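You operate a simulated robot arm through the tools that you are given. There is no shell and no other tool. Be economical: measure what you need, move in short steps, check, and stop when the job is done.

The job below is to be done with a simulated two-armed robot. You get a single attempt, and the scene is never put back.

JOB
Grease the red ring nipple till fresh grease shows, holding the greaser steady.
Fine: the stop by the black knob in first and out last; pull the red coupler off and lay it on the walkway by the tail lamp.

The check looks at the end state, three seconds after you hand in, the way a careful person would. Anything else that was tipped, shoved, dropped, spilled or broken makes it a failure.

ROBOT AND FRAMES
Two 7-joint arms with two-finger parallel grippers on one trunk, on a base that drives. Base frame: it is fixed to the floor where the robot stands at the start and does not move with it; the origin is under the middle of the robot, x ahead of it, y to its left, z up. Units: cm, rad, N and s.
The left shoulder is at the start at [4.8, 16.4, 113], the right one opposite. With the tool pointing down near the work surface each hand reaches from about 10 to 66 cm from the robot's upright axis, wherever it stands, measured 20 degrees to its own side. Places, roughly: black belt knob [40, 0, 110]; blue band prop [400, -360, 70]; blue belt knob [380, -470, 180]; blue lamp plug [325, -400, 175]; blue lock pin [425, -400, 75]; blue ring nipple [20, -40, 70]; blue selector lever [40, -10, 70]; green take up knob [30, 20, 100]; grey sliding cover [150, -130, 130]; grey speed knob [50, -10, 110]; guard latch [330, -410, 170]; handrail post [50, 0, 120]; narrow walkway by the tail lamp [110, -120, 80]; orange roller knob [320, -390, 170]; purple port cap [300, -350, 175]; red band prop [350, -400, 70]. Payload 3.91 kg a hand.
The tool frame of a hand sits at the grasp point between the pads (the TCP): z along the fingers, y along the line on which they close. The tips reach 3 cm beyond it. Largest opening 11 cm; finger width 2, thickness 1; the body of the gripper, 4.8 by 11.2 cm, starts 5.5 cm behind the TCP.
Orientation is that of the tool frame in the base frame, as a unit quaternion [x, y, z, w]. With the fingers straight down and closing along the base's y, the tool's x points along the base's -x, its y along +y and its z along -z.

CONTROLS
- The arms move only by the tool nudge_tool. It takes "left_rows", "right_rows" or both (then of equal length, played together; a hand with none holds still); each is a list of rows, each an object (a shift or turn left out is 0, a gripper value left out holds the last) with "grip": the closure in counts, from 0 (fully open) to 255 (shut); "dp": the shift along the tool's x, y, z in units of 50 mm (1.0 is 50 mm), a list of three; "dr": the turn, a rotation vector about the tool's x, y, z in units of 6 degrees (1.0 is 6 degrees), a list of three. In form: [{"grip": grip, "dp": [dx, dy, dz], "dr": [wx, wy, wz]}, ...]. A call has 1 to 20 rows; each row shifts and turns the commanded pose from where the row before left it, along the tool's axes as they then stand. A call with a number of a shift or a turn outside -1 to 1 is refused whole. Rows are played at 5 a second. More than 5 cm and 0.15 rad between two rows, or a gripper value outside its range, and nothing of the call is played. Where a pose cannot be reached the arm comes as near as it can. A force on the tool above 50 N (or 10 N above the force at the start of the call, whichever is more), or a blocked arm, ends the call early, and 0.2 s more pass. The fingers move at their own pace (about 4.5 cm/s each) and stop on an object; they squeeze with about 41 N. The grip force told is the motor's: it shows also when the fingers shut on nothing. Time passes only in rows, and 0.2 s behind the last, so rows that do not move let the fingers close. The reply holds the time, the measured pose of the TCP, the force on the tool along the base axes, the opening and the grip force, in the units named above and with some noise, with the torque about the TCP (base axes, N m) and any sound that the robot's microphone picked up.
- Cameras (640 x 400 px; columns grow to the right, rows downward): "scene" is now at [11.69, -0.32, 129.38]; the picture's right is [0.05, -1.00, -0.00], its down [-0.55, -0.03, -0.84] and it looks along [0.84, 0.04, -0.55] (base axes); focal length 214 px, centre (320, 200). "left" rides on the left gripper at [7.3, -1.7, -10.3] in its tool frame; the picture's right is [0.23, 0.97, 0.00], its down [-0.76, 0.18, -0.62] and it looks along [-0.61, 0.14, 0.78] (tool axes); focal length 222 px, centre (320, 200). "right" rides on the right gripper at [7.2, 1.7, -10.3] in its tool frame; the picture's right is [-0.23, 0.97, 0.00], its down [-0.76, -0.18, -0.62] and it looks along [-0.61, -0.14, 0.78] (tool axes); focal length 222 px, centre (320, 200). There is no depth. A picture from a camera that has moved, and an enlarged one, comes with that camera's place and axes in the base frame and with its lens. The place of the scene camera against the robot may be out by one fixed shift of up to 1.8 cm in any direction.
- get_image(camera): a new picture of that camera. It takes no simulated time.
- raise_lower(by): slides the trunk up (or, below 0, down) by that many cm; the arms and the scene camera ride with it, the base frame stays. It gives what a move gives, with no picture.
- drive_base(legs): drives the robot by 1 to 6 legs, each [ahead, left, turn to the left] in cm, cm and rad, along the robot's own axes; the way and the turn of a leg run together, so that a leg with both is an arc; at most 150 cm and 3.142 rad a leg. The arms and the cameras ride along, it lands a little off, and it stops where it bumps. It gives what a move gives.
- aim_head(pan, tilt): turns the head with the scene camera to pan (to the left, within 1.396 rad either way) and tilt (down, from -0.506 to 1.204), counted from straight ahead of the robot. It gives what a move gives.
- inspect(camera, box): a new picture of the part [left, top, right, bottom] of that camera's present view, enlarged. It takes no simulated time.
- hand_in(): hands the job in; it is judged then, once.

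Work in short steps. Places have to be worked out from the pictures, the camera data and where the tool is seen: move nearer, look again, correct. Check each grasp and each placing, and mend what went wrong. You have 120 turns and 108 pictures in all, those below and enlarged ones among them. Open the grippers and draw the arms clear of the work before you hand the job in, unless the task says otherwise; then end with one line.

The tools are called after "Request:" as a command line: name --argument value ..., lists and objects as JSON in quotes. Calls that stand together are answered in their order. nudge_tool: Moves the arms, as the interface text tells. Its arguments: {"type":"object","properties":{"left_rows":{"type":"array","items":{"type":"object","properties":{"grip":{"type":"number"},"dp":{"type":"array","items":{"type":"number"}},"dr":{"type":"array","items":{"type":"number"}}}}},"right_rows":{"type":"array","items":{"type":"object","properties":{"grip":{"type":"number"},"dp":{"type":"array","items":{"type":"number"}},"dr":{"type":"array","items":{"type":"number"}}}}}},"required":[]} The other tools are called the same way: raise_lower (by) slides the trunk up or down; drive_base (legs) drives the base; aim_head (pan, tilt) turns the head that bears the scene camera; get_image (camera) takes a picture; inspect (camera, box) takes an enlarged picture of a part of a camera's view; hand_in () hands the job in.

At the start:

```text
time: 0.0
left_tool_pos: [35.08, -0.61, 123.72]
left_tcp_rot: [0.0, 1.0, 0.0, 0.001]
left_wrist_force: [-0.7, 0.2, 0.6]
left_wrist_torque: [0.0, -0.03, 0.0]
left_finger_gap: 11.01
left_gripper_force: 0.1
right_tool_pos: [25.57, -32.87, 124.62]
right_tcp_rot: [-0.001, 1.0, 0.001, 0.001]
right_wrist_force: [0.5, -0.9, 0.0]
right_wrist_torque: [0.01, 0.01, 0.01]
right_finger_gap: 10.99
right_gripper_force: 0.1
trunk travel left (down, up): [-35.0, 15.3]
robot x, y, heading: [-0.17, 0.15, -0.0]
head pan, tilt: [0.049, 0.581]
```

scene: 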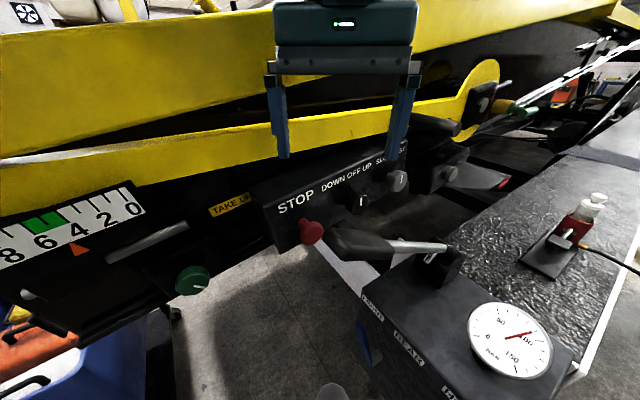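
right: 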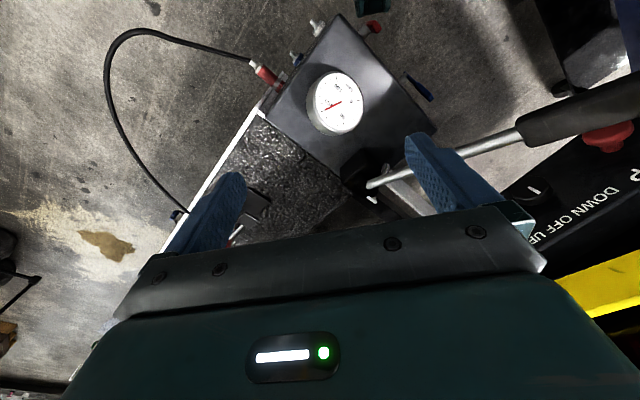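
left: 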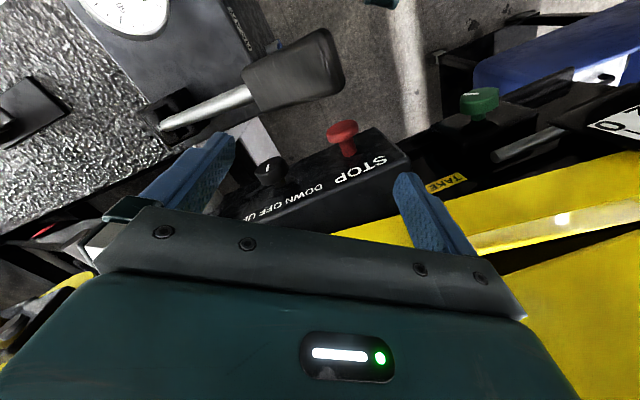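

I'll look closer at the control area and the pump/gauge from both scene and wrist cameras before moving anything.

Request:
inspect --camera "scene" --box '[240, 130, 640, 400]'

Request:
inspect --camera "right" --box '[100, 0, 480, 240]'

Request:
inspect --camera "left" --box '[200, 20, 520, 220]'

```text
1.48 times, centred on (440, 265) of scene
camera zoom: at [11.69, -0.32, 129.38], right [0.05, -1.0, 0.0], down [-0.55, -0.03, -0.84], along [0.84, 0.04, -0.55], focal length 318 px, centre (142, 104)
```

zoom: 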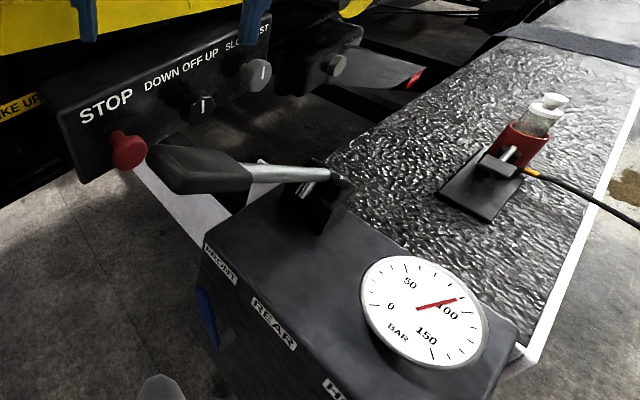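

```text
1.67 times, centred on (290, 120) of right
camera zoom: at [18.23, -31.08, 134.97], right [0.23, 0.97, 0.0], down [0.76, -0.18, 0.62], along [0.61, -0.14, -0.78], focal length 370 px, centre (370, 333)
```

zoom: 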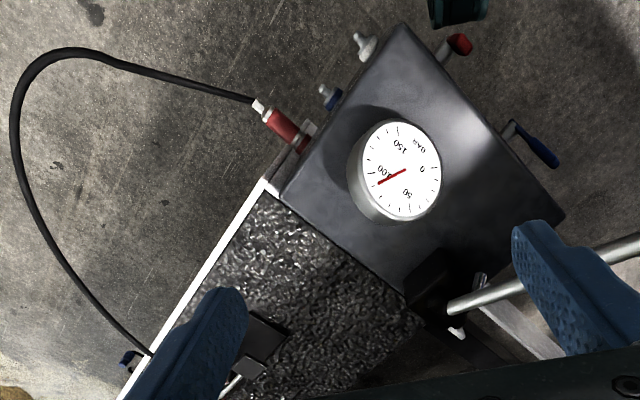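

```text
2.00 times, centred on (360, 120) of left
camera zoom: at [27.76, -2.07, 134.04], right [-0.23, 0.97, 0.0], down [0.76, 0.18, 0.63], along [0.61, 0.14, -0.78], focal length 444 px, centre (240, 360)
```

zoom: 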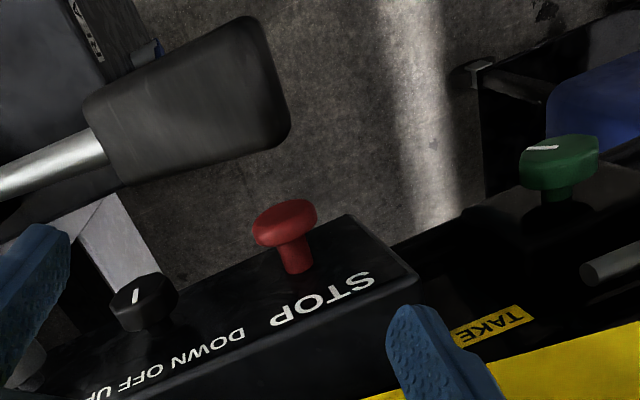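

Next I pan the head right and down to see the pump box, hose and walkway.

Request:
aim_head --pan -0.8 --tilt 0.75

Request:
get_image --camera "scene"

Request:
aim_head --pan -0.8 --tilt 0.2

Request:
get_image --camera "scene"

```text
time: 1.2
left_tool_pos: [35.08, -0.47, 123.79]
left_tcp_rot: [-0.001, 1.0, 0.0, 0.002]
left_wrist_force: [-0.3, 0.5, 0.4]
left_wrist_torque: [-0.01, -0.01, -0.01]
left_finger_gap: 10.98
left_gripper_force: 0.1
right_tool_pos: [25.49, -32.76, 124.68]
right_tcp_rot: [-0.001, 1.0, 0.002, 0.0]
right_wrist_force: [-0.2, -0.5, 0.1]
right_wrist_torque: [-0.01, 0.01, 0.03]
right_finger_gap: 11.03
right_gripper_force: 0.1
trunk travel left (down, up): [-35.0, 15.3]
robot x, y, heading: [-0.01, -0.23, 0.002]
head pan, tilt: [-0.799, 0.75]
```

```text
101 pictures are left
camera scene: at [8.6, -6.69, 127.92], right [-0.72, -0.7, 0.0], down [-0.47, 0.49, -0.73], along [0.51, -0.52, -0.68], focal length 214 px, centre (320, 200)
```

scene: 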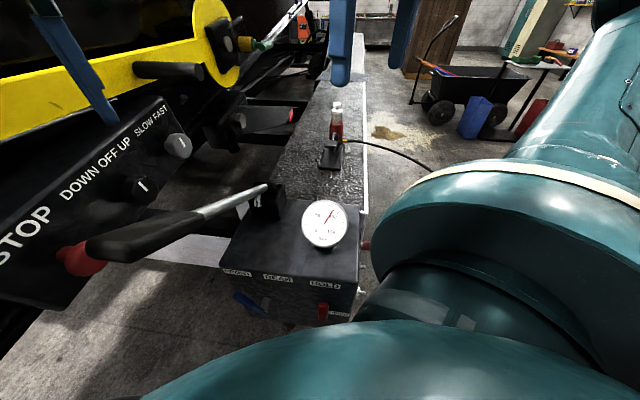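

```text
time: 2.1
left_tool_pos: [35.16, -0.51, 123.68]
left_tcp_rot: [-0.001, 1.0, 0.0, 0.002]
left_wrist_force: [-0.6, 0.4, 0.0]
left_wrist_torque: [0.02, 0.01, 0.01]
left_finger_gap: 11.0
left_gripper_force: 0.0
right_tool_pos: [25.54, -32.74, 124.63]
right_tcp_rot: [0.0, 1.0, 0.001, 0.001]
right_wrist_force: [0.1, -0.3, -1.4]
right_wrist_torque: [0.0, -0.01, -0.01]
right_finger_gap: 11.0
right_gripper_force: 0.0
trunk travel left (down, up): [-35.0, 15.3]
robot x, y, heading: [0.09, 0.06, 0.0]
head pan, tilt: [-0.799, 0.201]
```

```text
100 pictures are left
camera scene: at [9.3, -7.44, 132.88], right [-0.72, -0.7, 0.0], down [-0.14, 0.14, -0.98], along [0.68, -0.7, -0.2], focal length 214 px, centre (320, 200)
```

scene: 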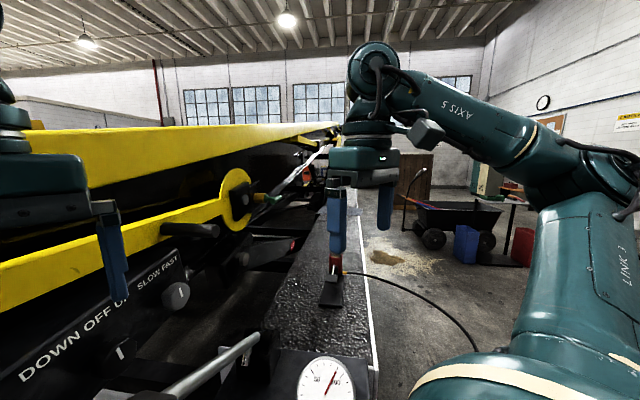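

Hose/coupler layout and labels need detail; I'll zoom on the walkway, then on the box front.

Request:
inspect --camera "scene" --box '[220, 180, 480, 400]'

Request:
aim_head --pan -0.8 --tilt 1.0

Request:
inspect --camera "scene" --box '[180, 60, 400, 260]'

```text
1.82 times, centred on (350, 290) of scene
camera zoom: at [9.3, -7.44, 132.88], right [-0.72, -0.7, 0.0], down [-0.14, 0.14, -0.98], along [0.68, -0.7, -0.2], focal length 390 px, centre (266, 36)
```

zoom: 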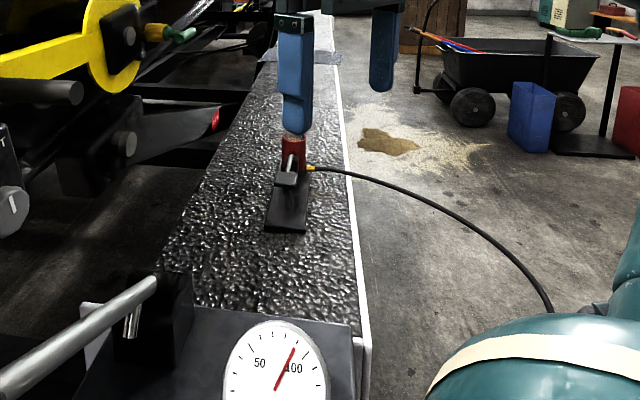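

```text
time: 3.3
left_tool_pos: [35.04, -0.53, 123.62]
left_tcp_rot: [-0.001, 1.0, 0.0, 0.001]
left_wrist_force: [-0.2, -0.2, 0.2]
left_wrist_torque: [0.01, -0.01, 0.01]
left_finger_gap: 11.0
left_gripper_force: 0.1
right_tool_pos: [25.61, -32.86, 124.69]
right_tcp_rot: [-0.001, 1.0, 0.002, 0.002]
right_wrist_force: [-0.3, -0.6, -0.3]
right_wrist_torque: [0.0, 0.01, 0.02]
right_finger_gap: 11.0
right_gripper_force: 0.0
trunk travel left (down, up): [-35.0, 15.3]
robot x, y, heading: [0.22, -0.3, 0.0]
head pan, tilt: [-0.799, 1.0]
```

```text
2.00 times, centred on (290, 160) of scene
camera zoom: at [7.68, -5.75, 126.01], right [-0.72, -0.7, 0.0], down [-0.59, 0.6, -0.54], along [0.38, -0.39, -0.84], focal length 429 px, centre (380, 280)
```

zoom: 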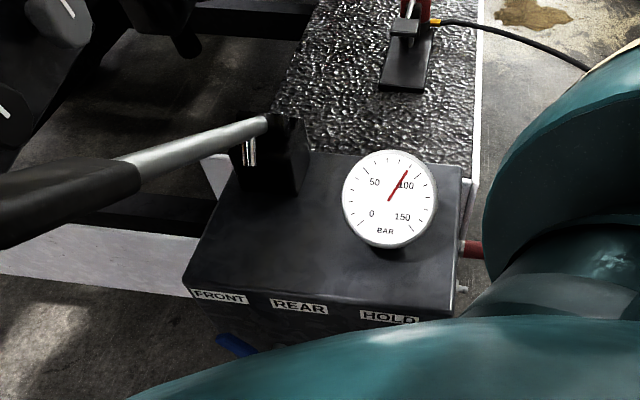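

The stop knob triangulates to about [37.6, 2.8, 106.3], with the panel along u≈(0.58,-0.81), and the pump handle sits in front of it. I'll yaw the left tool so its x faces out from the panel and shut the fingers, then look.

Request:
nudge_tool --left_rows '[{"grip": 255, "dr": [0, 0, -1]}, {"dr": [0, 0, -1]}, {"dr": [0, 0, -1]}, {"dr": [0, 0, -1]}, {"dr": [0, 0, -1]}, {"dr": [0, 0, -0.95]}, {}]'

Request:
get_image --camera "left"

Request:
aim_head --pan 0.0 --tilt 0.6

Request:
get_image --camera "scene"

```text
time: 4.7
left_tool_pos: [31.9, 0.26, 129.36]
left_tcp_rot: [-0.303, 0.948, -0.03, 0.088]
left_wrist_force: [0.5, 0.0, 0.2]
left_wrist_torque: [-0.03, -0.02, -0.03]
left_finger_gap: 0.0
left_gripper_force: 15.8
right_tool_pos: [24.76, -32.38, 125.09]
right_tcp_rot: [-0.002, 1.0, -0.001, 0.005]
right_wrist_force: [-0.2, -0.3, 0.0]
right_wrist_torque: [-0.06, -0.03, 0.01]
right_finger_gap: 11.0
right_gripper_force: 0.1
trunk travel left (down, up): [-35.0, 15.3]
robot x, y, heading: [-0.27, 0.13, 0.006]
head pan, tilt: [-0.799, 1.0]
stopped in row 7 (left hand): the arm was blocked; the commanded pose is now the measured one
```

```text
97 pictures are left
camera left: at [25.11, -5.22, 138.67], right [-0.74, 0.66, -0.14], down [0.39, 0.59, 0.71], along [0.55, 0.46, -0.69], focal length 222 px, centre (320, 200)
```

left: 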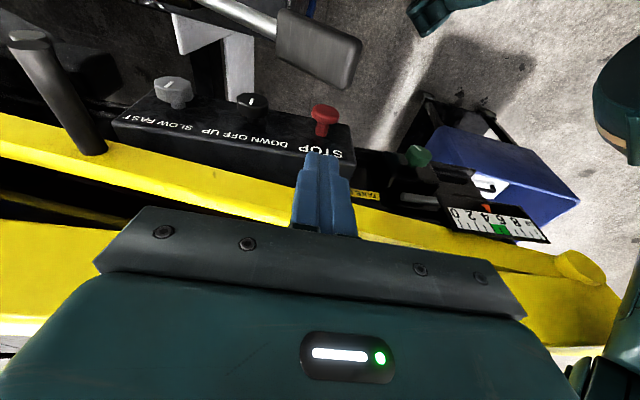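

```text
time: 5.8
left_tool_pos: [31.79, 0.2, 129.31]
left_tcp_rot: [-0.303, 0.948, -0.031, 0.089]
left_wrist_force: [0.5, 0.3, -0.2]
left_wrist_torque: [-0.02, 0.0, 0.01]
left_finger_gap: 0.0
left_gripper_force: 37.8
right_tool_pos: [24.58, -32.41, 125.05]
right_tcp_rot: [-0.002, 1.0, -0.001, 0.007]
right_wrist_force: [0.1, -0.2, -0.5]
right_wrist_torque: [0.01, 0.02, 0.01]
right_finger_gap: 11.0
right_gripper_force: 0.1
trunk travel left (down, up): [-35.0, 15.3]
robot x, y, heading: [-0.13, 0.23, 0.004]
head pan, tilt: [0.0, 0.6]
```

```text
96 pictures are left
camera scene: at [10.52, -0.38, 129.45], right [0.0, -1.0, 0.0], down [-0.55, 0.0, -0.83], along [0.83, 0.0, -0.55], focal length 214 px, centre (320, 200)
```

scene: 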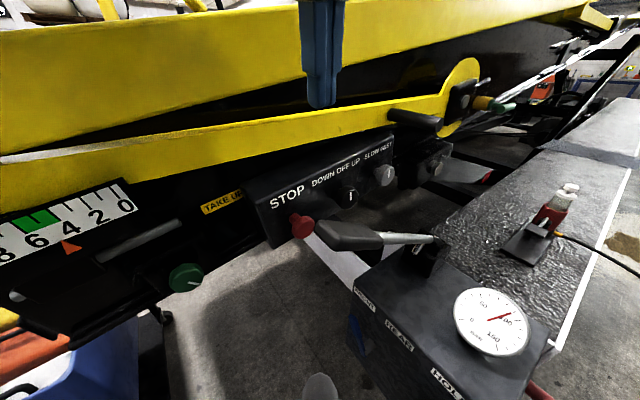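

The left arm ran into its limit in that pose. I'll back off 15 cm and turn left 0.62 rad to face the panel, then use the right arm for the stop.

Request:
drive_base --legs '[[-15, 0, 0], [0, 0, 0.623]]'

Request:
get_image --camera "scene"

Request:
get_image --camera "right"

```text
time: 8.8
left_tool_pos: [12.64, 19.09, 128.12]
left_tcp_rot: [-0.573, 0.816, -0.003, 0.075]
left_wrist_force: [0.7, -0.6, -0.4]
left_wrist_torque: [-0.03, 0.01, 0.02]
left_finger_gap: 0.0
left_gripper_force: 37.9
right_tool_pos: [24.84, -12.04, 124.67]
right_tcp_rot: [-0.3, 0.954, 0.0, 0.0]
right_wrist_force: [0.8, 0.3, 0.0]
right_wrist_torque: [-0.06, 0.01, -0.01]
right_finger_gap: 10.98
right_gripper_force: 0.1
trunk travel left (down, up): [-35.0, 15.3]
robot x, y, heading: [-15.12, -0.07, 0.609]
head pan, tilt: [0.0, 0.6]
```

```text
95 pictures are left
camera scene: at [-5.24, 6.13, 129.19], right [0.57, -0.82, 0.0], down [-0.46, -0.32, -0.83], along [0.68, 0.47, -0.56], focal length 214 px, centre (320, 200)
```

scene: 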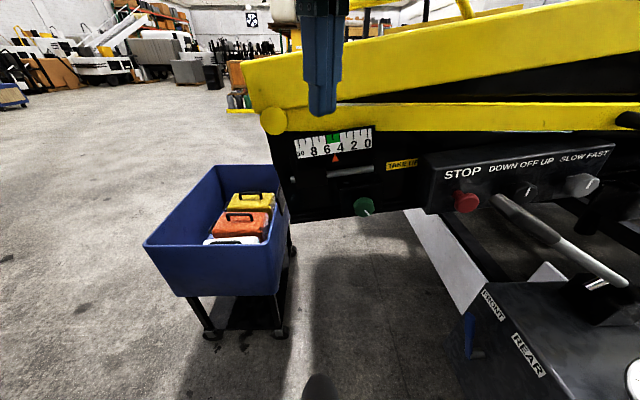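

```text
94 pictures are left
camera right: at [17.91, -14.75, 134.97], right [-0.37, 0.93, 0.0], down [0.73, 0.29, 0.62], along [0.58, 0.23, -0.78], focal length 222 px, centre (320, 200)
```

right: 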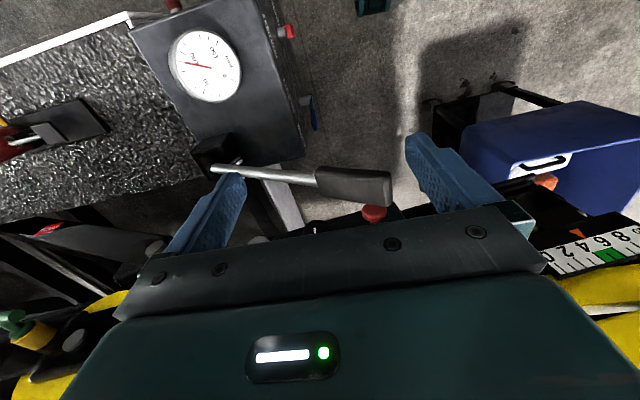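

The stop head is at about [38.3, 3.0, 106] and the pump handle end at [30.5, -0.6, 112]. I'll shut the right fingers and move above the gap between knob and handle.

Request:
nudge_tool --right_rows '[{"grip": 255, "dp": [-0.65, 0.18, 0]}, {"dp": [-0.65, 0.18, 0]}, {"dp": [-0.65, 0.18, 0]}, {"dp": [-0.65, 0.18, 0]}, {"dp": [-0.65, 0.18, 0.2]}, {"dp": [0, 0, 0.6]}, {}]'

Request:
get_image --camera "right"

Request:
inspect --camera "scene" --box '[380, 60, 640, 320]'

```text
time: 10.4
left_tool_pos: [12.58, 18.99, 128.13]
left_tcp_rot: [-0.573, 0.816, -0.002, 0.075]
left_wrist_force: [-0.8, -0.1, 0.3]
left_wrist_torque: [0.03, 0.01, -0.01]
left_finger_gap: 0.01
left_gripper_force: 37.9
right_tool_pos: [35.49, 1.25, 120.74]
right_tcp_rot: [-0.301, 0.954, 0.0, 0.0]
right_wrist_force: [1.0, 0.0, -0.2]
right_wrist_torque: [-0.03, 0.02, 0.02]
right_finger_gap: 0.03
right_gripper_force: 31.7
trunk travel left (down, up): [-35.0, 15.3]
robot x, y, heading: [-15.03, 0.04, 0.608]
head pan, tilt: [0.0, 0.6]
```

```text
93 pictures are left
camera right: at [28.56, -1.6, 131.01], right [-0.37, 0.93, 0.0], down [0.73, 0.29, 0.62], along [0.58, 0.23, -0.78], focal length 222 px, centre (320, 200)
```

right: 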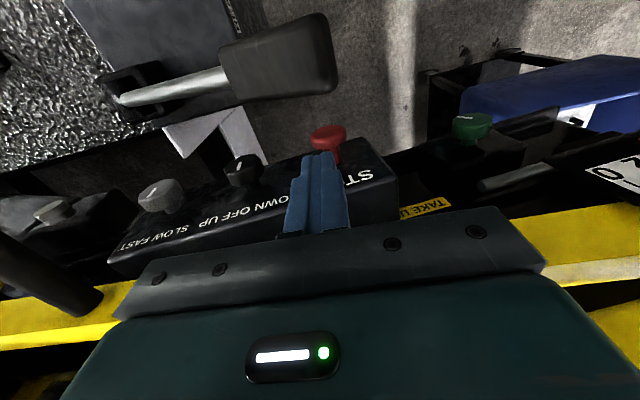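

```text
1.54 times, centred on (510, 190) of scene
camera zoom: at [-5.24, 6.14, 129.19], right [0.57, -0.82, 0.0], down [-0.46, -0.32, -0.83], along [0.68, 0.47, -0.56], focal length 330 px, centre (28, 215)
```

zoom: 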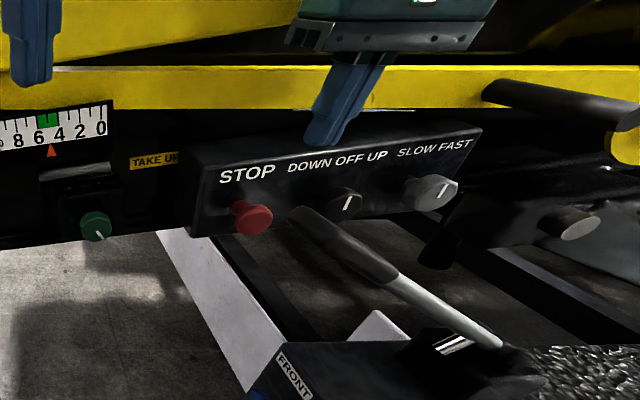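

Knob confirmed near [37.8, 2.8, 106.3]; fingers line up. I'll lower 12 cm into the gap, keeping the body above the handle.

Request:
nudge_tool --right_rows '[{"dp": [0, 0, 0.5]}, {"dp": [0, 0, 0.5]}, {"dp": [0, 0, 0.5]}, {"dp": [0, 0, 0.5]}, {"dp": [0, 0, 0.4]}, {}]'

Request:
get_image --camera "right"

Request:
inspect --camera "scene" --box '[380, 60, 640, 320]'

```text
time: 11.8
left_tool_pos: [12.63, 19.06, 128.06]
left_tcp_rot: [-0.573, 0.816, -0.003, 0.075]
left_wrist_force: [0.4, 0.4, 0.1]
left_wrist_torque: [0.01, -0.01, 0.02]
left_finger_gap: 0.0
left_gripper_force: 37.7
right_tool_pos: [35.47, 0.94, 108.39]
right_tcp_rot: [-0.3, 0.954, 0.0, 0.0]
right_wrist_force: [-0.1, -1.0, -0.2]
right_wrist_torque: [-0.03, -0.02, -0.03]
right_finger_gap: 0.02
right_gripper_force: 37.7
trunk travel left (down, up): [-35.0, 15.3]
robot x, y, heading: [-15.13, 0.11, 0.606]
head pan, tilt: [0.0, 0.6]
```

```text
91 pictures are left
camera right: at [28.58, -1.8, 118.84], right [-0.37, 0.93, 0.0], down [0.73, 0.29, 0.62], along [0.58, 0.23, -0.78], focal length 222 px, centre (320, 200)
```

right: 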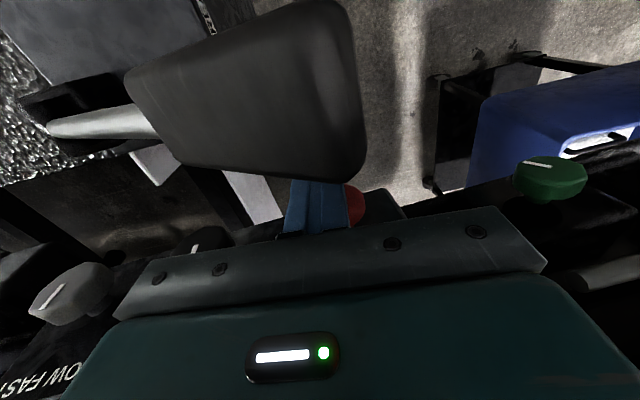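

```text
1.54 times, centred on (510, 190) of scene
camera zoom: at [-5.24, 6.12, 129.19], right [0.57, -0.82, 0.0], down [-0.46, -0.32, -0.83], along [0.68, 0.47, -0.56], focal length 330 px, centre (28, 215)
```

zoom: 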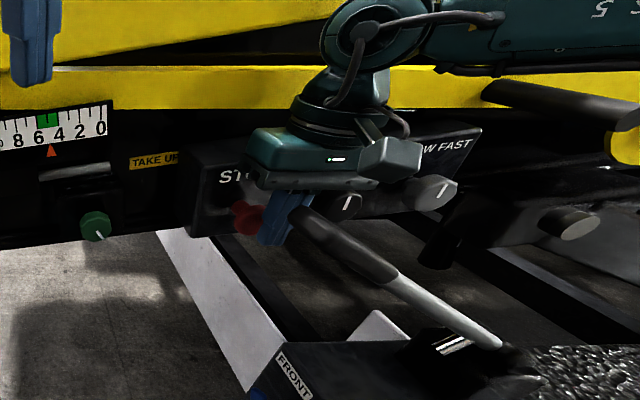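

The fingers stand about 1.4 cm right of the knob's axis; I shift left and then press forward gently.

Request:
nudge_tool --right_rows '[{"dp": [0, 0.28, 0]}, {}]'

Request:
get_image --camera "right"

Request:
inspect --camera "scene" --box '[420, 140, 580, 260]'

```text
time: 12.4
left_tool_pos: [12.56, 18.96, 128.13]
left_tcp_rot: [-0.573, 0.816, -0.003, 0.075]
left_wrist_force: [0.5, -0.5, 0.2]
left_wrist_torque: [-0.02, 0.03, -0.01]
left_finger_gap: 0.0
left_gripper_force: 38.0
right_tool_pos: [34.77, 2.11, 108.38]
right_tcp_rot: [-0.3, 0.954, 0.0, 0.001]
right_wrist_force: [0.4, -0.4, 0.0]
right_wrist_torque: [-0.02, -0.02, 0.01]
right_finger_gap: 0.03
right_gripper_force: 37.3
trunk travel left (down, up): [-35.0, 15.3]
robot x, y, heading: [-14.96, -0.03, 0.606]
head pan, tilt: [0.0, 0.6]
```

```text
89 pictures are left
camera right: at [27.84, -0.77, 118.82], right [-0.37, 0.93, 0.0], down [0.73, 0.29, 0.62], along [0.58, 0.23, -0.78], focal length 222 px, centre (320, 200)
```

right: 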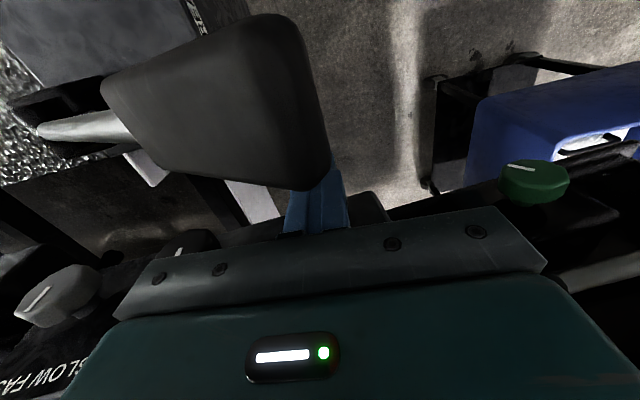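

```text
3.33 times, centred on (500, 200) of scene
camera zoom: at [-5.22, 6.1, 129.19], right [0.57, -0.82, 0.0], down [-0.46, -0.32, -0.83], along [0.68, 0.47, -0.56], focal length 715 px, centre (-280, 200)
```

zoom: 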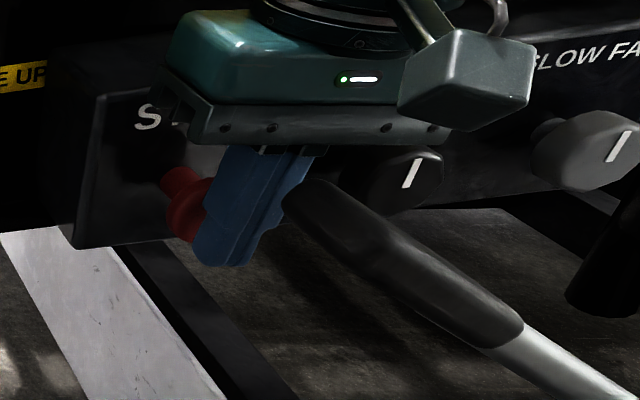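

The fingers now sit right in front of the knob. Pressing along -n in small rows.

Request:
nudge_tool --right_rows '[{"dp": [-0.1, 0, 0]}, {"dp": [-0.1, 0, 0]}, {"dp": [-0.1, 0, 0]}, {"dp": [-0.1, 0, 0]}]'

Request:
inspect --camera "scene" --box '[420, 140, 580, 260]'

```text
time: 13.4
left_tool_pos: [12.58, 19.07, 128.09]
left_tcp_rot: [-0.573, 0.816, -0.002, 0.074]
left_wrist_force: [1.0, 0.7, 0.3]
left_wrist_torque: [-0.01, 0.01, 0.02]
left_finger_gap: 0.0
left_gripper_force: 37.7
right_tool_pos: [36.48, 3.36, 108.63]
right_tcp_rot: [-0.3, 0.954, 0.001, 0.001]
right_wrist_force: [-0.5, 0.0, -0.6]
right_wrist_torque: [0.0, 0.01, 0.02]
right_finger_gap: 0.0
right_gripper_force: 38.1
trunk travel left (down, up): [-35.0, 15.3]
robot x, y, heading: [-14.81, -0.11, 0.613]
head pan, tilt: [0.0, 0.6]
```

```text
3.33 times, centred on (500, 200) of scene
camera zoom: at [-5.19, 6.17, 129.18], right [0.57, -0.82, 0.0], down [-0.46, -0.32, -0.82], along [0.68, 0.47, -0.57], focal length 715 px, centre (-280, 200)
```

zoom: 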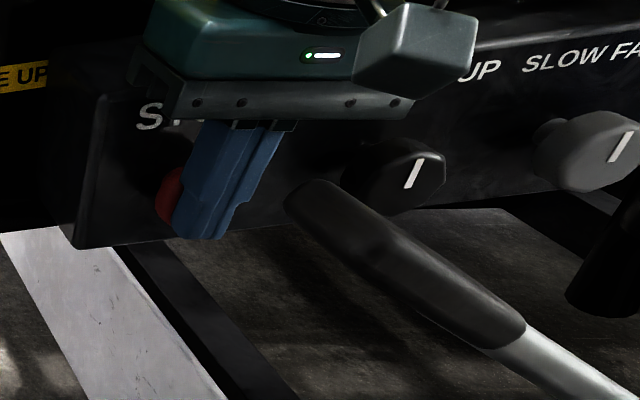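

No force yet; the head appears closer to the panel. I press further.

Request:
nudge_tool --right_rows '[{"dp": [-0.1, 0, 0]}, {"dp": [-0.1, 0, 0]}, {"dp": [-0.1, 0, 0]}]'

Request:
inspect --camera "scene" --box '[420, 140, 580, 260]'

```text
time: 14.2
left_tool_pos: [12.11, 18.6, 128.22]
left_tcp_rot: [-0.573, 0.816, -0.002, 0.077]
left_wrist_force: [-0.6, -0.4, -0.4]
left_wrist_torque: [-0.04, -0.03, -0.01]
left_finger_gap: 0.0
left_gripper_force: 37.6
right_tool_pos: [36.96, 3.66, 108.55]
right_tcp_rot: [-0.302, 0.953, -0.003, -0.005]
right_wrist_force: [-36.2, -24.4, -2.6]
right_wrist_torque: [0.29, 0.7, 0.01]
right_finger_gap: 0.02
right_gripper_force: 37.6
trunk travel left (down, up): [-35.0, 15.3]
robot x, y, heading: [-15.05, -0.25, 0.611]
head pan, tilt: [0.0, 0.6]
```

```text
3.33 times, centred on (500, 200) of scene
camera zoom: at [-5.73, 5.76, 129.24], right [0.57, -0.82, 0.0], down [-0.46, -0.32, -0.83], along [0.68, 0.47, -0.56], focal length 715 px, centre (-280, 200)
```

zoom: 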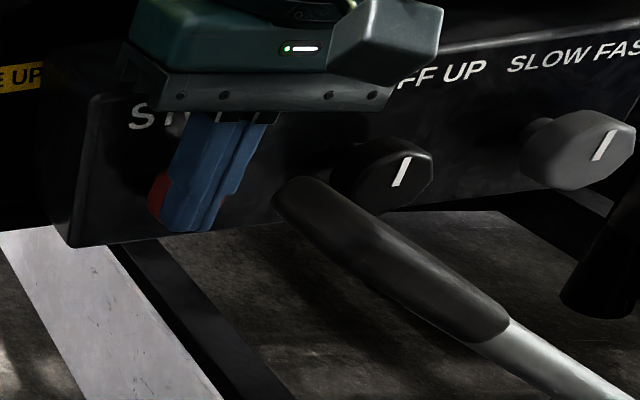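

44 N of push: it is either at the stop or the latch is stiff. I back off and check the knob.

Request:
nudge_tool --right_rows '[{"dp": [0.2, 0, 0]}, {"dp": [0.28, -0.3, 0]}, {"dp": [0, -0.6, 0]}, {}]'

Request:
inspect --camera "scene" --box '[420, 140, 580, 260]'

Request:
get_image --camera "right"

```text
time: 15.2
left_tool_pos: [12.52, 18.98, 128.09]
left_tcp_rot: [-0.572, 0.817, -0.004, 0.075]
left_wrist_force: [0.1, -0.2, -0.8]
left_wrist_torque: [0.01, 0.0, 0.0]
left_finger_gap: 0.0
left_gripper_force: 37.9
right_tool_pos: [38.15, -0.98, 108.53]
right_tcp_rot: [-0.3, 0.954, 0.001, 0.001]
right_wrist_force: [0.4, 0.2, -0.3]
right_wrist_torque: [0.0, 0.01, 0.02]
right_finger_gap: 0.02
right_gripper_force: 38.1
trunk travel left (down, up): [-35.0, 15.3]
robot x, y, heading: [-14.91, 0.16, 0.607]
head pan, tilt: [0.0, 0.6]
```

```text
3.33 times, centred on (500, 200) of scene
camera zoom: at [-5.26, 6.14, 129.19], right [0.57, -0.82, 0.0], down [-0.46, -0.32, -0.83], along [0.68, 0.47, -0.56], focal length 715 px, centre (-280, 200)
```

zoom: 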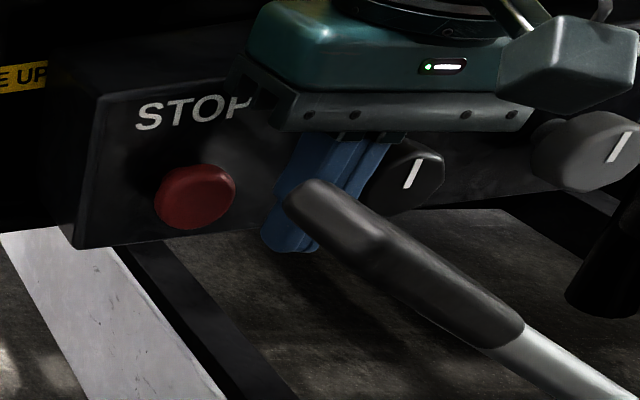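

```text
84 pictures are left
camera right: at [31.24, -3.72, 118.9], right [-0.37, 0.93, 0.0], down [0.73, 0.29, 0.62], along [0.58, 0.23, -0.78], focal length 222 px, centre (320, 200)
```

right: 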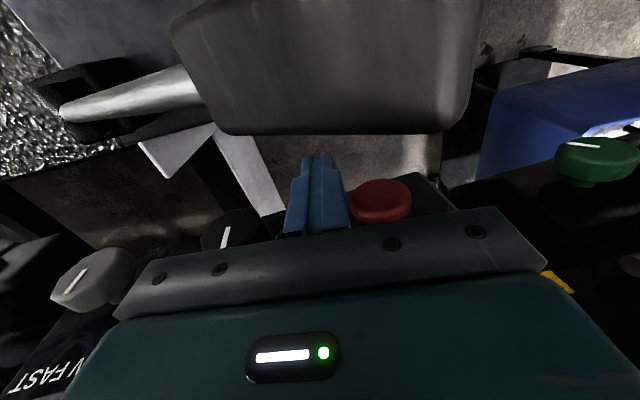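

The stop is in and stays in. I raise the right hand clear and then look at the greaser side.

Request:
nudge_tool --right_rows '[{"dp": [0.1, 0.1, -0.3]}, {"dp": [0, 0, -0.8]}, {"dp": [0, 0, -0.8]}, {"dp": [0, 0, -0.8]}, {"dp": [0.8, 0, -0.3]}, {"dp": [0.8, 0, -0.3]}]'

Request:
aim_head --pan -1.39 --tilt 0.5

Request:
get_image --camera "scene"

```text
time: 16.6
left_tool_pos: [12.52, 19.08, 128.16]
left_tcp_rot: [-0.573, 0.816, -0.003, 0.075]
left_wrist_force: [-0.5, 0.3, 0.9]
left_wrist_torque: [0.01, -0.04, 0.04]
left_finger_gap: 0.0
left_gripper_force: 37.3
right_tool_pos: [30.98, -5.98, 125.06]
right_tcp_rot: [-0.301, 0.954, 0.0, 0.0]
right_wrist_force: [-0.1, -0.4, 0.0]
right_wrist_torque: [-0.03, -0.04, 0.0]
right_finger_gap: 0.0
right_gripper_force: 38.1
trunk travel left (down, up): [-35.0, 15.3]
robot x, y, heading: [-15.01, 0.46, 0.606]
head pan, tilt: [0.0, 0.6]
```

```text
time: 18.2
left_tool_pos: [12.62, 18.98, 128.22]
left_tcp_rot: [-0.573, 0.816, -0.003, 0.075]
left_wrist_force: [-0.7, -0.2, -0.8]
left_wrist_torque: [0.01, 0.0, 0.01]
left_finger_gap: 0.0
left_gripper_force: 37.6
right_tool_pos: [30.94, -5.94, 125.08]
right_tcp_rot: [-0.301, 0.954, 0.001, 0.0]
right_wrist_force: [0.1, 0.1, 0.2]
right_wrist_torque: [-0.03, 0.03, 0.01]
right_finger_gap: 0.01
right_gripper_force: 37.4
trunk travel left (down, up): [-35.0, 15.3]
robot x, y, heading: [-15.14, -0.05, 0.611]
head pan, tilt: [-1.389, 0.499]
```

```text
83 pictures are left
camera scene: at [-6.01, -5.34, 130.1], right [-0.7, -0.71, 0.0], down [-0.34, 0.34, -0.88], along [0.62, -0.62, -0.48], focal length 214 px, centre (320, 200)
```

scene: 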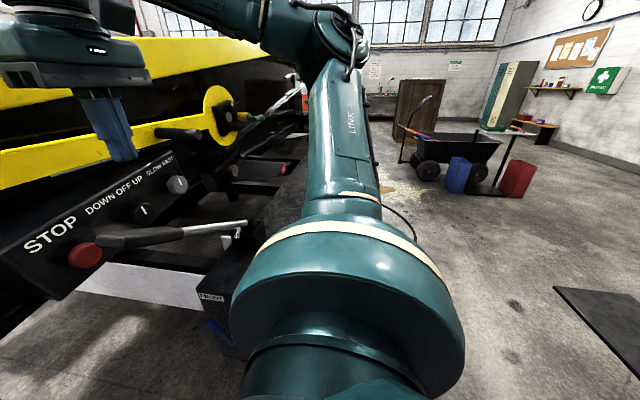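

I need to see the hose loop before driving near it: I back off 50 cm from the panel and look right.

Request:
drive_base --legs '[[-50, 0, 0]]'

Request:
aim_head --pan -0.95 --tilt 0.45

Request:
get_image --camera "scene"

```text
time: 21.1
left_tool_pos: [-27.87, -9.32, 128.1]
left_tcp_rot: [-0.572, 0.816, -0.003, 0.075]
left_wrist_force: [-0.9, -0.5, 0.0]
left_wrist_torque: [0.05, -0.01, -0.02]
left_finger_gap: 0.0
left_gripper_force: 37.9
right_tool_pos: [-9.48, -34.06, 125.07]
right_tcp_rot: [-0.3, 0.954, -0.001, 0.0]
right_wrist_force: [-0.6, 0.1, -0.4]
right_wrist_torque: [0.0, 0.0, 0.03]
right_finger_gap: 0.0
right_gripper_force: 37.5
trunk travel left (down, up): [-35.0, 15.3]
robot x, y, heading: [-55.32, -28.43, 0.602]
head pan, tilt: [-1.389, 0.499]
```

```text
time: 22.0
left_tool_pos: [-27.74, -9.17, 128.08]
left_tcp_rot: [-0.571, 0.818, -0.003, 0.074]
left_wrist_force: [0.2, 0.0, -0.1]
left_wrist_torque: [0.04, 0.0, 0.01]
left_finger_gap: 0.0
left_gripper_force: 37.6
right_tool_pos: [-9.53, -34.02, 125.11]
right_tcp_rot: [-0.299, 0.954, 0.0, 0.0]
right_wrist_force: [-0.5, 0.3, 0.0]
right_wrist_torque: [-0.04, -0.02, -0.01]
right_finger_gap: 0.0
right_gripper_force: 37.3
trunk travel left (down, up): [-35.0, 15.3]
robot x, y, heading: [-55.48, -28.29, 0.606]
head pan, tilt: [-0.949, 0.45]
```

```text
82 pictures are left
camera scene: at [-44.27, -30.19, 130.54], right [-0.34, -0.94, 0.0], down [-0.41, 0.15, -0.9], along [0.85, -0.3, -0.44], focal length 214 px, centre (320, 200)
```

scene: 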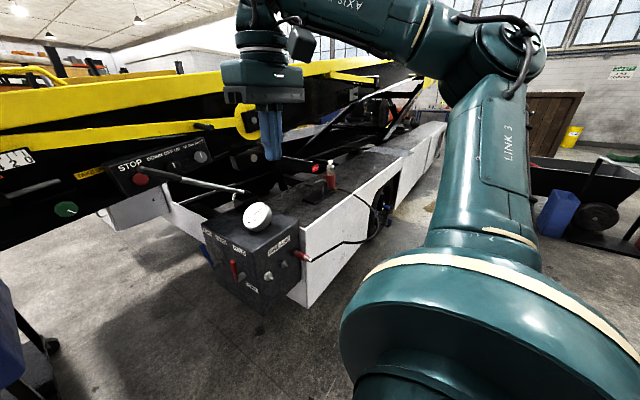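

Request:
inspect --camera "scene" --box '[190, 140, 460, 320]'

```text
2.22 times, centred on (325, 230) of scene
camera zoom: at [-44.27, -30.19, 130.54], right [-0.34, -0.94, 0.0], down [-0.41, 0.15, -0.9], along [0.85, -0.3, -0.44], focal length 477 px, centre (309, 133)
```

zoom: 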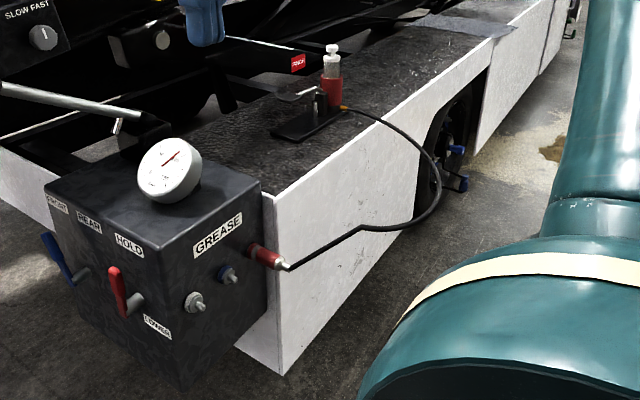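

The coupler sits on the GREASE face with the greaser on the walkway and hose hung outside. I drive right 75 cm parallel to the walkway to view the greaser.

Request:
drive_base --legs '[[0, -75, 0]]'

Request:
aim_head --pan -0.35 --tilt 0.55

Request:
get_image --camera "scene"

```text
time: 25.5
left_tool_pos: [-10.66, -33.27, 127.99]
left_tcp_rot: [-0.568, 0.82, -0.002, 0.075]
left_wrist_force: [-0.1, 0.8, -0.7]
left_wrist_torque: [-0.02, 0.02, 0.03]
left_finger_gap: 0.01
left_gripper_force: 37.6
right_tool_pos: [7.53, -58.19, 125.02]
right_tcp_rot: [-0.295, 0.956, 0.001, -0.001]
right_wrist_force: [-0.3, -0.4, 0.5]
right_wrist_torque: [0.03, -0.02, 0.0]
right_finger_gap: 0.0
right_gripper_force: 38.3
trunk travel left (down, up): [-35.0, 15.3]
robot x, y, heading: [-38.42, -52.22, 0.593]
head pan, tilt: [-0.949, 0.45]
stopped in leg 1: the robot was blocked; the commanded pose is now the measured one
```

```text
time: 26.5
left_tool_pos: [-10.5, -33.35, 128.09]
left_tcp_rot: [-0.567, 0.821, -0.002, 0.075]
left_wrist_force: [0.3, -0.4, 0.6]
left_wrist_torque: [0.01, 0.0, -0.01]
left_finger_gap: 0.0
left_gripper_force: 37.5
right_tool_pos: [7.51, -58.32, 125.09]
right_tcp_rot: [-0.295, 0.955, 0.0, -0.001]
right_wrist_force: [-0.1, -0.2, 0.0]
right_wrist_torque: [0.0, 0.02, 0.01]
right_finger_gap: 0.0
right_gripper_force: 37.2
trunk travel left (down, up): [-35.0, 15.3]
robot x, y, heading: [-38.12, -52.19, 0.598]
head pan, tilt: [-0.351, 0.55]
```

```text
80 pictures are left
camera scene: at [-27.18, -48.74, 129.64], right [0.24, -0.97, 0.0], down [-0.51, -0.13, -0.85], along [0.83, 0.21, -0.52], focal length 214 px, centre (320, 200)
```

scene: 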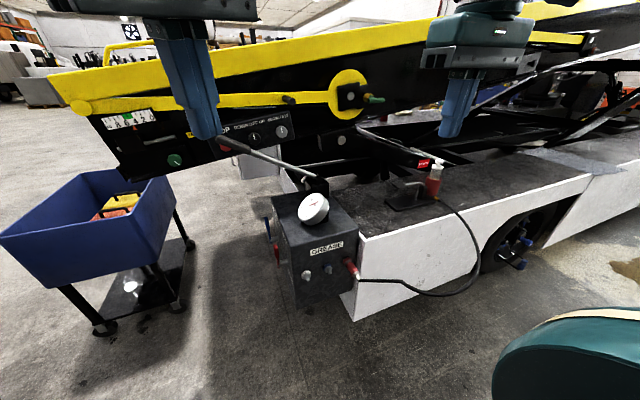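

Something blocked the base on its right side; I look there.

Request:
aim_head --pan -1.39 --tilt 0.9

Request:
get_image --camera "scene"

Request:
get_image --camera "right"

```text
time: 27.8
left_tool_pos: [-10.52, -33.37, 128.06]
left_tcp_rot: [-0.568, 0.82, -0.002, 0.075]
left_wrist_force: [0.4, 0.0, -0.8]
left_wrist_torque: [0.02, 0.03, 0.0]
left_finger_gap: 0.01
left_gripper_force: 37.9
right_tool_pos: [7.53, -58.34, 125.14]
right_tcp_rot: [-0.294, 0.956, 0.001, 0.0]
right_wrist_force: [-0.7, -0.3, 0.2]
right_wrist_torque: [0.0, 0.02, -0.01]
right_finger_gap: 0.0
right_gripper_force: 37.5
trunk travel left (down, up): [-35.0, 15.3]
robot x, y, heading: [-38.11, -51.65, 0.597]
head pan, tilt: [-1.389, 0.901]
```

```text
79 pictures are left
camera scene: at [-30.57, -56.29, 126.71], right [-0.71, -0.7, 0.0], down [-0.55, 0.56, -0.62], along [0.44, -0.44, -0.78], focal length 214 px, centre (320, 200)
```

scene: 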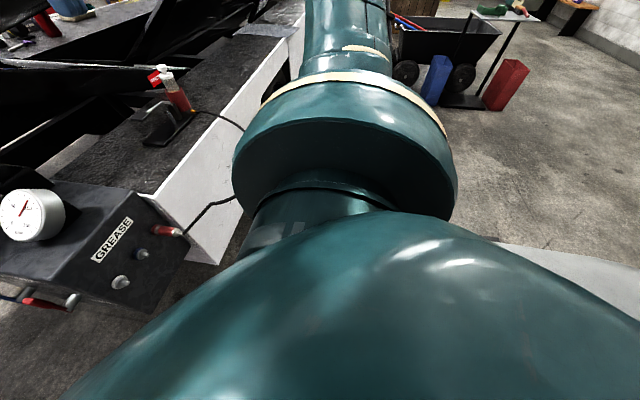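

```text
78 pictures are left
camera right: at [0.53, -60.96, 135.44], right [-0.36, 0.93, 0.0], down [0.73, 0.28, 0.62], along [0.58, 0.23, -0.78], focal length 222 px, centre (320, 200)
```

right: 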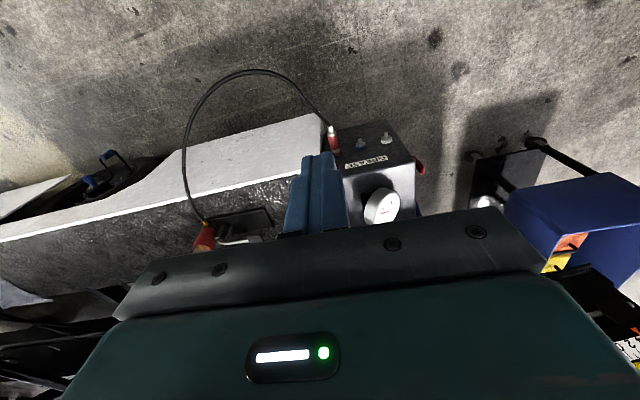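

There's a grey object to the right I can't see past my own arm. I step left 6 cm, turn right a bit and look that way.

Request:
drive_base --legs '[[0, 6, 0], [0, 0, -0.6]]'

Request:
aim_head --pan -1.39 --tilt 0.35

Request:
get_image --camera "scene"

Request:
get_image --camera "right"

```text
time: 30.6
left_tool_pos: [-8.32, -47.11, 128.17]
left_tcp_rot: [-0.299, 0.951, -0.024, 0.072]
left_wrist_force: [-0.3, -1.0, 1.0]
left_wrist_torque: [-0.01, -0.01, -0.03]
left_finger_gap: 0.0
left_gripper_force: 37.8
right_tool_pos: [-7.49, -78.13, 125.07]
right_tcp_rot: [0.0, 1.0, 0.001, 0.0]
right_wrist_force: [-0.3, -0.2, -0.1]
right_wrist_torque: [0.02, 0.03, -0.02]
right_finger_gap: 0.0
right_gripper_force: 37.8
trunk travel left (down, up): [-35.0, 15.3]
robot x, y, heading: [-41.66, -46.88, 0.0]
head pan, tilt: [-1.389, 0.901]
```

```text
time: 31.6
left_tool_pos: [-8.37, -47.18, 127.99]
left_tcp_rot: [-0.299, 0.951, -0.025, 0.071]
left_wrist_force: [0.0, 0.0, 0.4]
left_wrist_torque: [-0.02, -0.02, -0.02]
left_finger_gap: 0.0
left_gripper_force: 37.8
right_tool_pos: [-7.58, -78.16, 125.2]
right_tcp_rot: [0.001, 1.0, 0.001, -0.001]
right_wrist_force: [0.0, 0.4, -0.3]
right_wrist_torque: [-0.02, 0.0, 0.0]
right_finger_gap: 0.0
right_gripper_force: 37.6
trunk travel left (down, up): [-35.0, 15.3]
robot x, y, heading: [-41.8, -46.92, 0.002]
head pan, tilt: [-1.389, 0.351]
```

```text
77 pictures are left
camera scene: at [-37.15, -56.7, 131.46], right [-0.98, -0.18, 0.0], down [-0.06, 0.34, -0.94], along [0.17, -0.92, -0.34], focal length 214 px, centre (320, 200)
```

scene: 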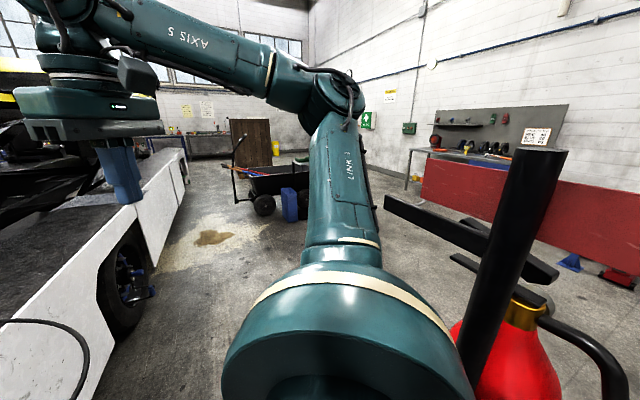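

```text
76 pictures are left
camera right: at [-14.83, -76.34, 135.44], right [0.23, 0.97, 0.0], down [0.76, -0.18, 0.62], along [0.61, -0.14, -0.78], focal length 222 px, centre (320, 200)
```

right: 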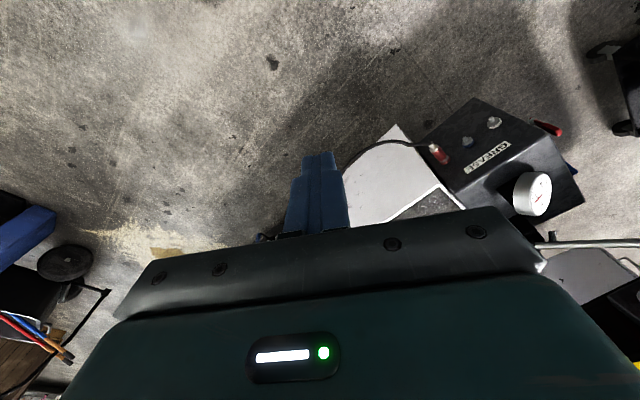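

A red extinguisher/stand is near the right-rear; I check it closely.

Request:
inspect --camera "scene" --box '[360, 120, 640, 400]'

Request:
aim_head --pan -1.39 --tilt 1.15

Request:
get_image --camera "scene"

```text
1.43 times, centred on (500, 260) of scene
camera zoom: at [-37.15, -56.7, 131.46], right [-0.98, -0.18, 0.0], down [-0.06, 0.34, -0.94], along [0.17, -0.92, -0.34], focal length 306 px, centre (63, 114)
```

zoom: 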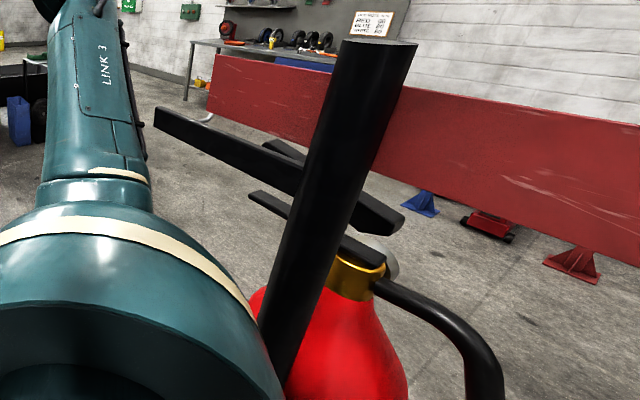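

```text
time: 32.7
left_tool_pos: [-8.39, -47.18, 128.15]
left_tcp_rot: [-0.3, 0.951, -0.025, 0.071]
left_wrist_force: [-0.1, -1.0, 0.0]
left_wrist_torque: [0.01, 0.0, 0.01]
left_finger_gap: 0.02
left_gripper_force: 38.2
right_tool_pos: [-7.5, -78.11, 125.06]
right_tcp_rot: [0.001, 1.0, 0.001, 0.0]
right_wrist_force: [0.5, 0.4, 0.6]
right_wrist_torque: [0.02, -0.02, 0.0]
right_finger_gap: 0.0
right_gripper_force: 37.5
trunk travel left (down, up): [-35.0, 15.3]
robot x, y, heading: [-42.26, -46.85, -0.0]
head pan, tilt: [-1.389, 1.15]
```

```text
74 pictures are left
camera scene: at [-37.75, -53.4, 125.02], right [-0.98, -0.18, 0.0], down [-0.16, 0.9, -0.41], along [0.07, -0.4, -0.91], focal length 214 px, centre (320, 200)
```

scene: 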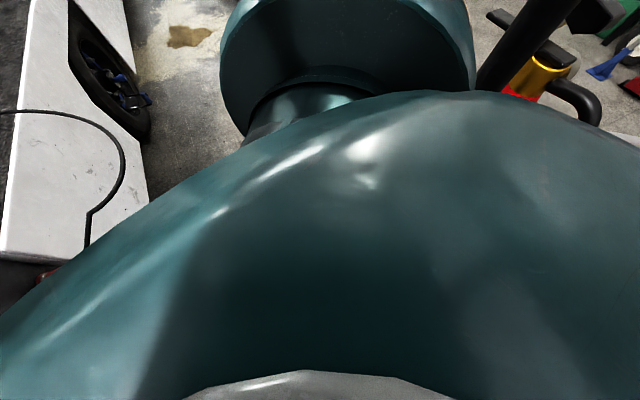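

The stand (post with extinguisher) is upright at about [-60,-83], and the hose bulges out to about [12,-72,83]. I'll go forward a bit, turn to face the walkway, then route between stand and hose to the far side.

Request:
drive_base --legs '[[9, 6, 0], [0, 0, 0.622], [-10, -45, 0], [0, -55, 0]]'

Request:
aim_head --pan 0.1 --tilt 0.6

Request:
get_image --camera "scene"

```text
time: 44.7
left_tool_pos: [44.64, -109.68, 128.0]
left_tcp_rot: [-0.574, 0.816, -0.002, 0.075]
left_wrist_force: [0.4, 0.9, -0.2]
left_wrist_torque: [0.0, 0.01, 0.02]
left_finger_gap: 0.0
left_gripper_force: 37.7
right_tool_pos: [63.24, -134.37, 125.05]
right_tcp_rot: [-0.301, 0.954, 0.0, -0.001]
right_wrist_force: [0.0, -0.7, 1.1]
right_wrist_torque: [-0.01, 0.01, -0.01]
right_finger_gap: 0.03
right_gripper_force: 37.7
trunk travel left (down, up): [-35.0, 15.3]
robot x, y, heading: [17.29, -128.33, 0.617]
head pan, tilt: [-1.389, 1.15]
```

```text
time: 46.3
left_tool_pos: [44.72, -109.64, 128.13]
left_tcp_rot: [-0.573, 0.816, -0.002, 0.075]
left_wrist_force: [-0.3, 0.3, -0.2]
left_wrist_torque: [-0.04, 0.01, 0.02]
left_finger_gap: 0.0
left_gripper_force: 37.7
right_tool_pos: [63.16, -134.44, 125.14]
right_tcp_rot: [-0.302, 0.953, 0.001, 0.001]
right_wrist_force: [0.6, 0.2, 0.8]
right_wrist_torque: [-0.01, 0.0, 0.03]
right_finger_gap: 0.01
right_gripper_force: 37.8
trunk travel left (down, up): [-35.0, 15.3]
robot x, y, heading: [17.23, -128.56, 0.613]
head pan, tilt: [0.099, 0.6]
```

```text
73 pictures are left
camera scene: at [26.38, -121.88, 129.19], right [0.65, -0.76, 0.0], down [-0.43, -0.37, -0.82], along [0.62, 0.54, -0.57], focal length 214 px, centre (320, 200)
```

scene: 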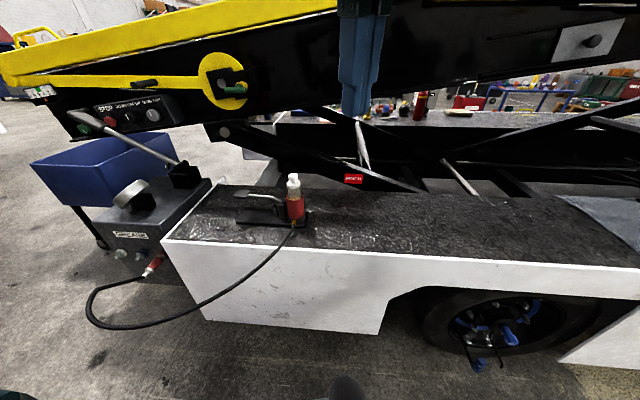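

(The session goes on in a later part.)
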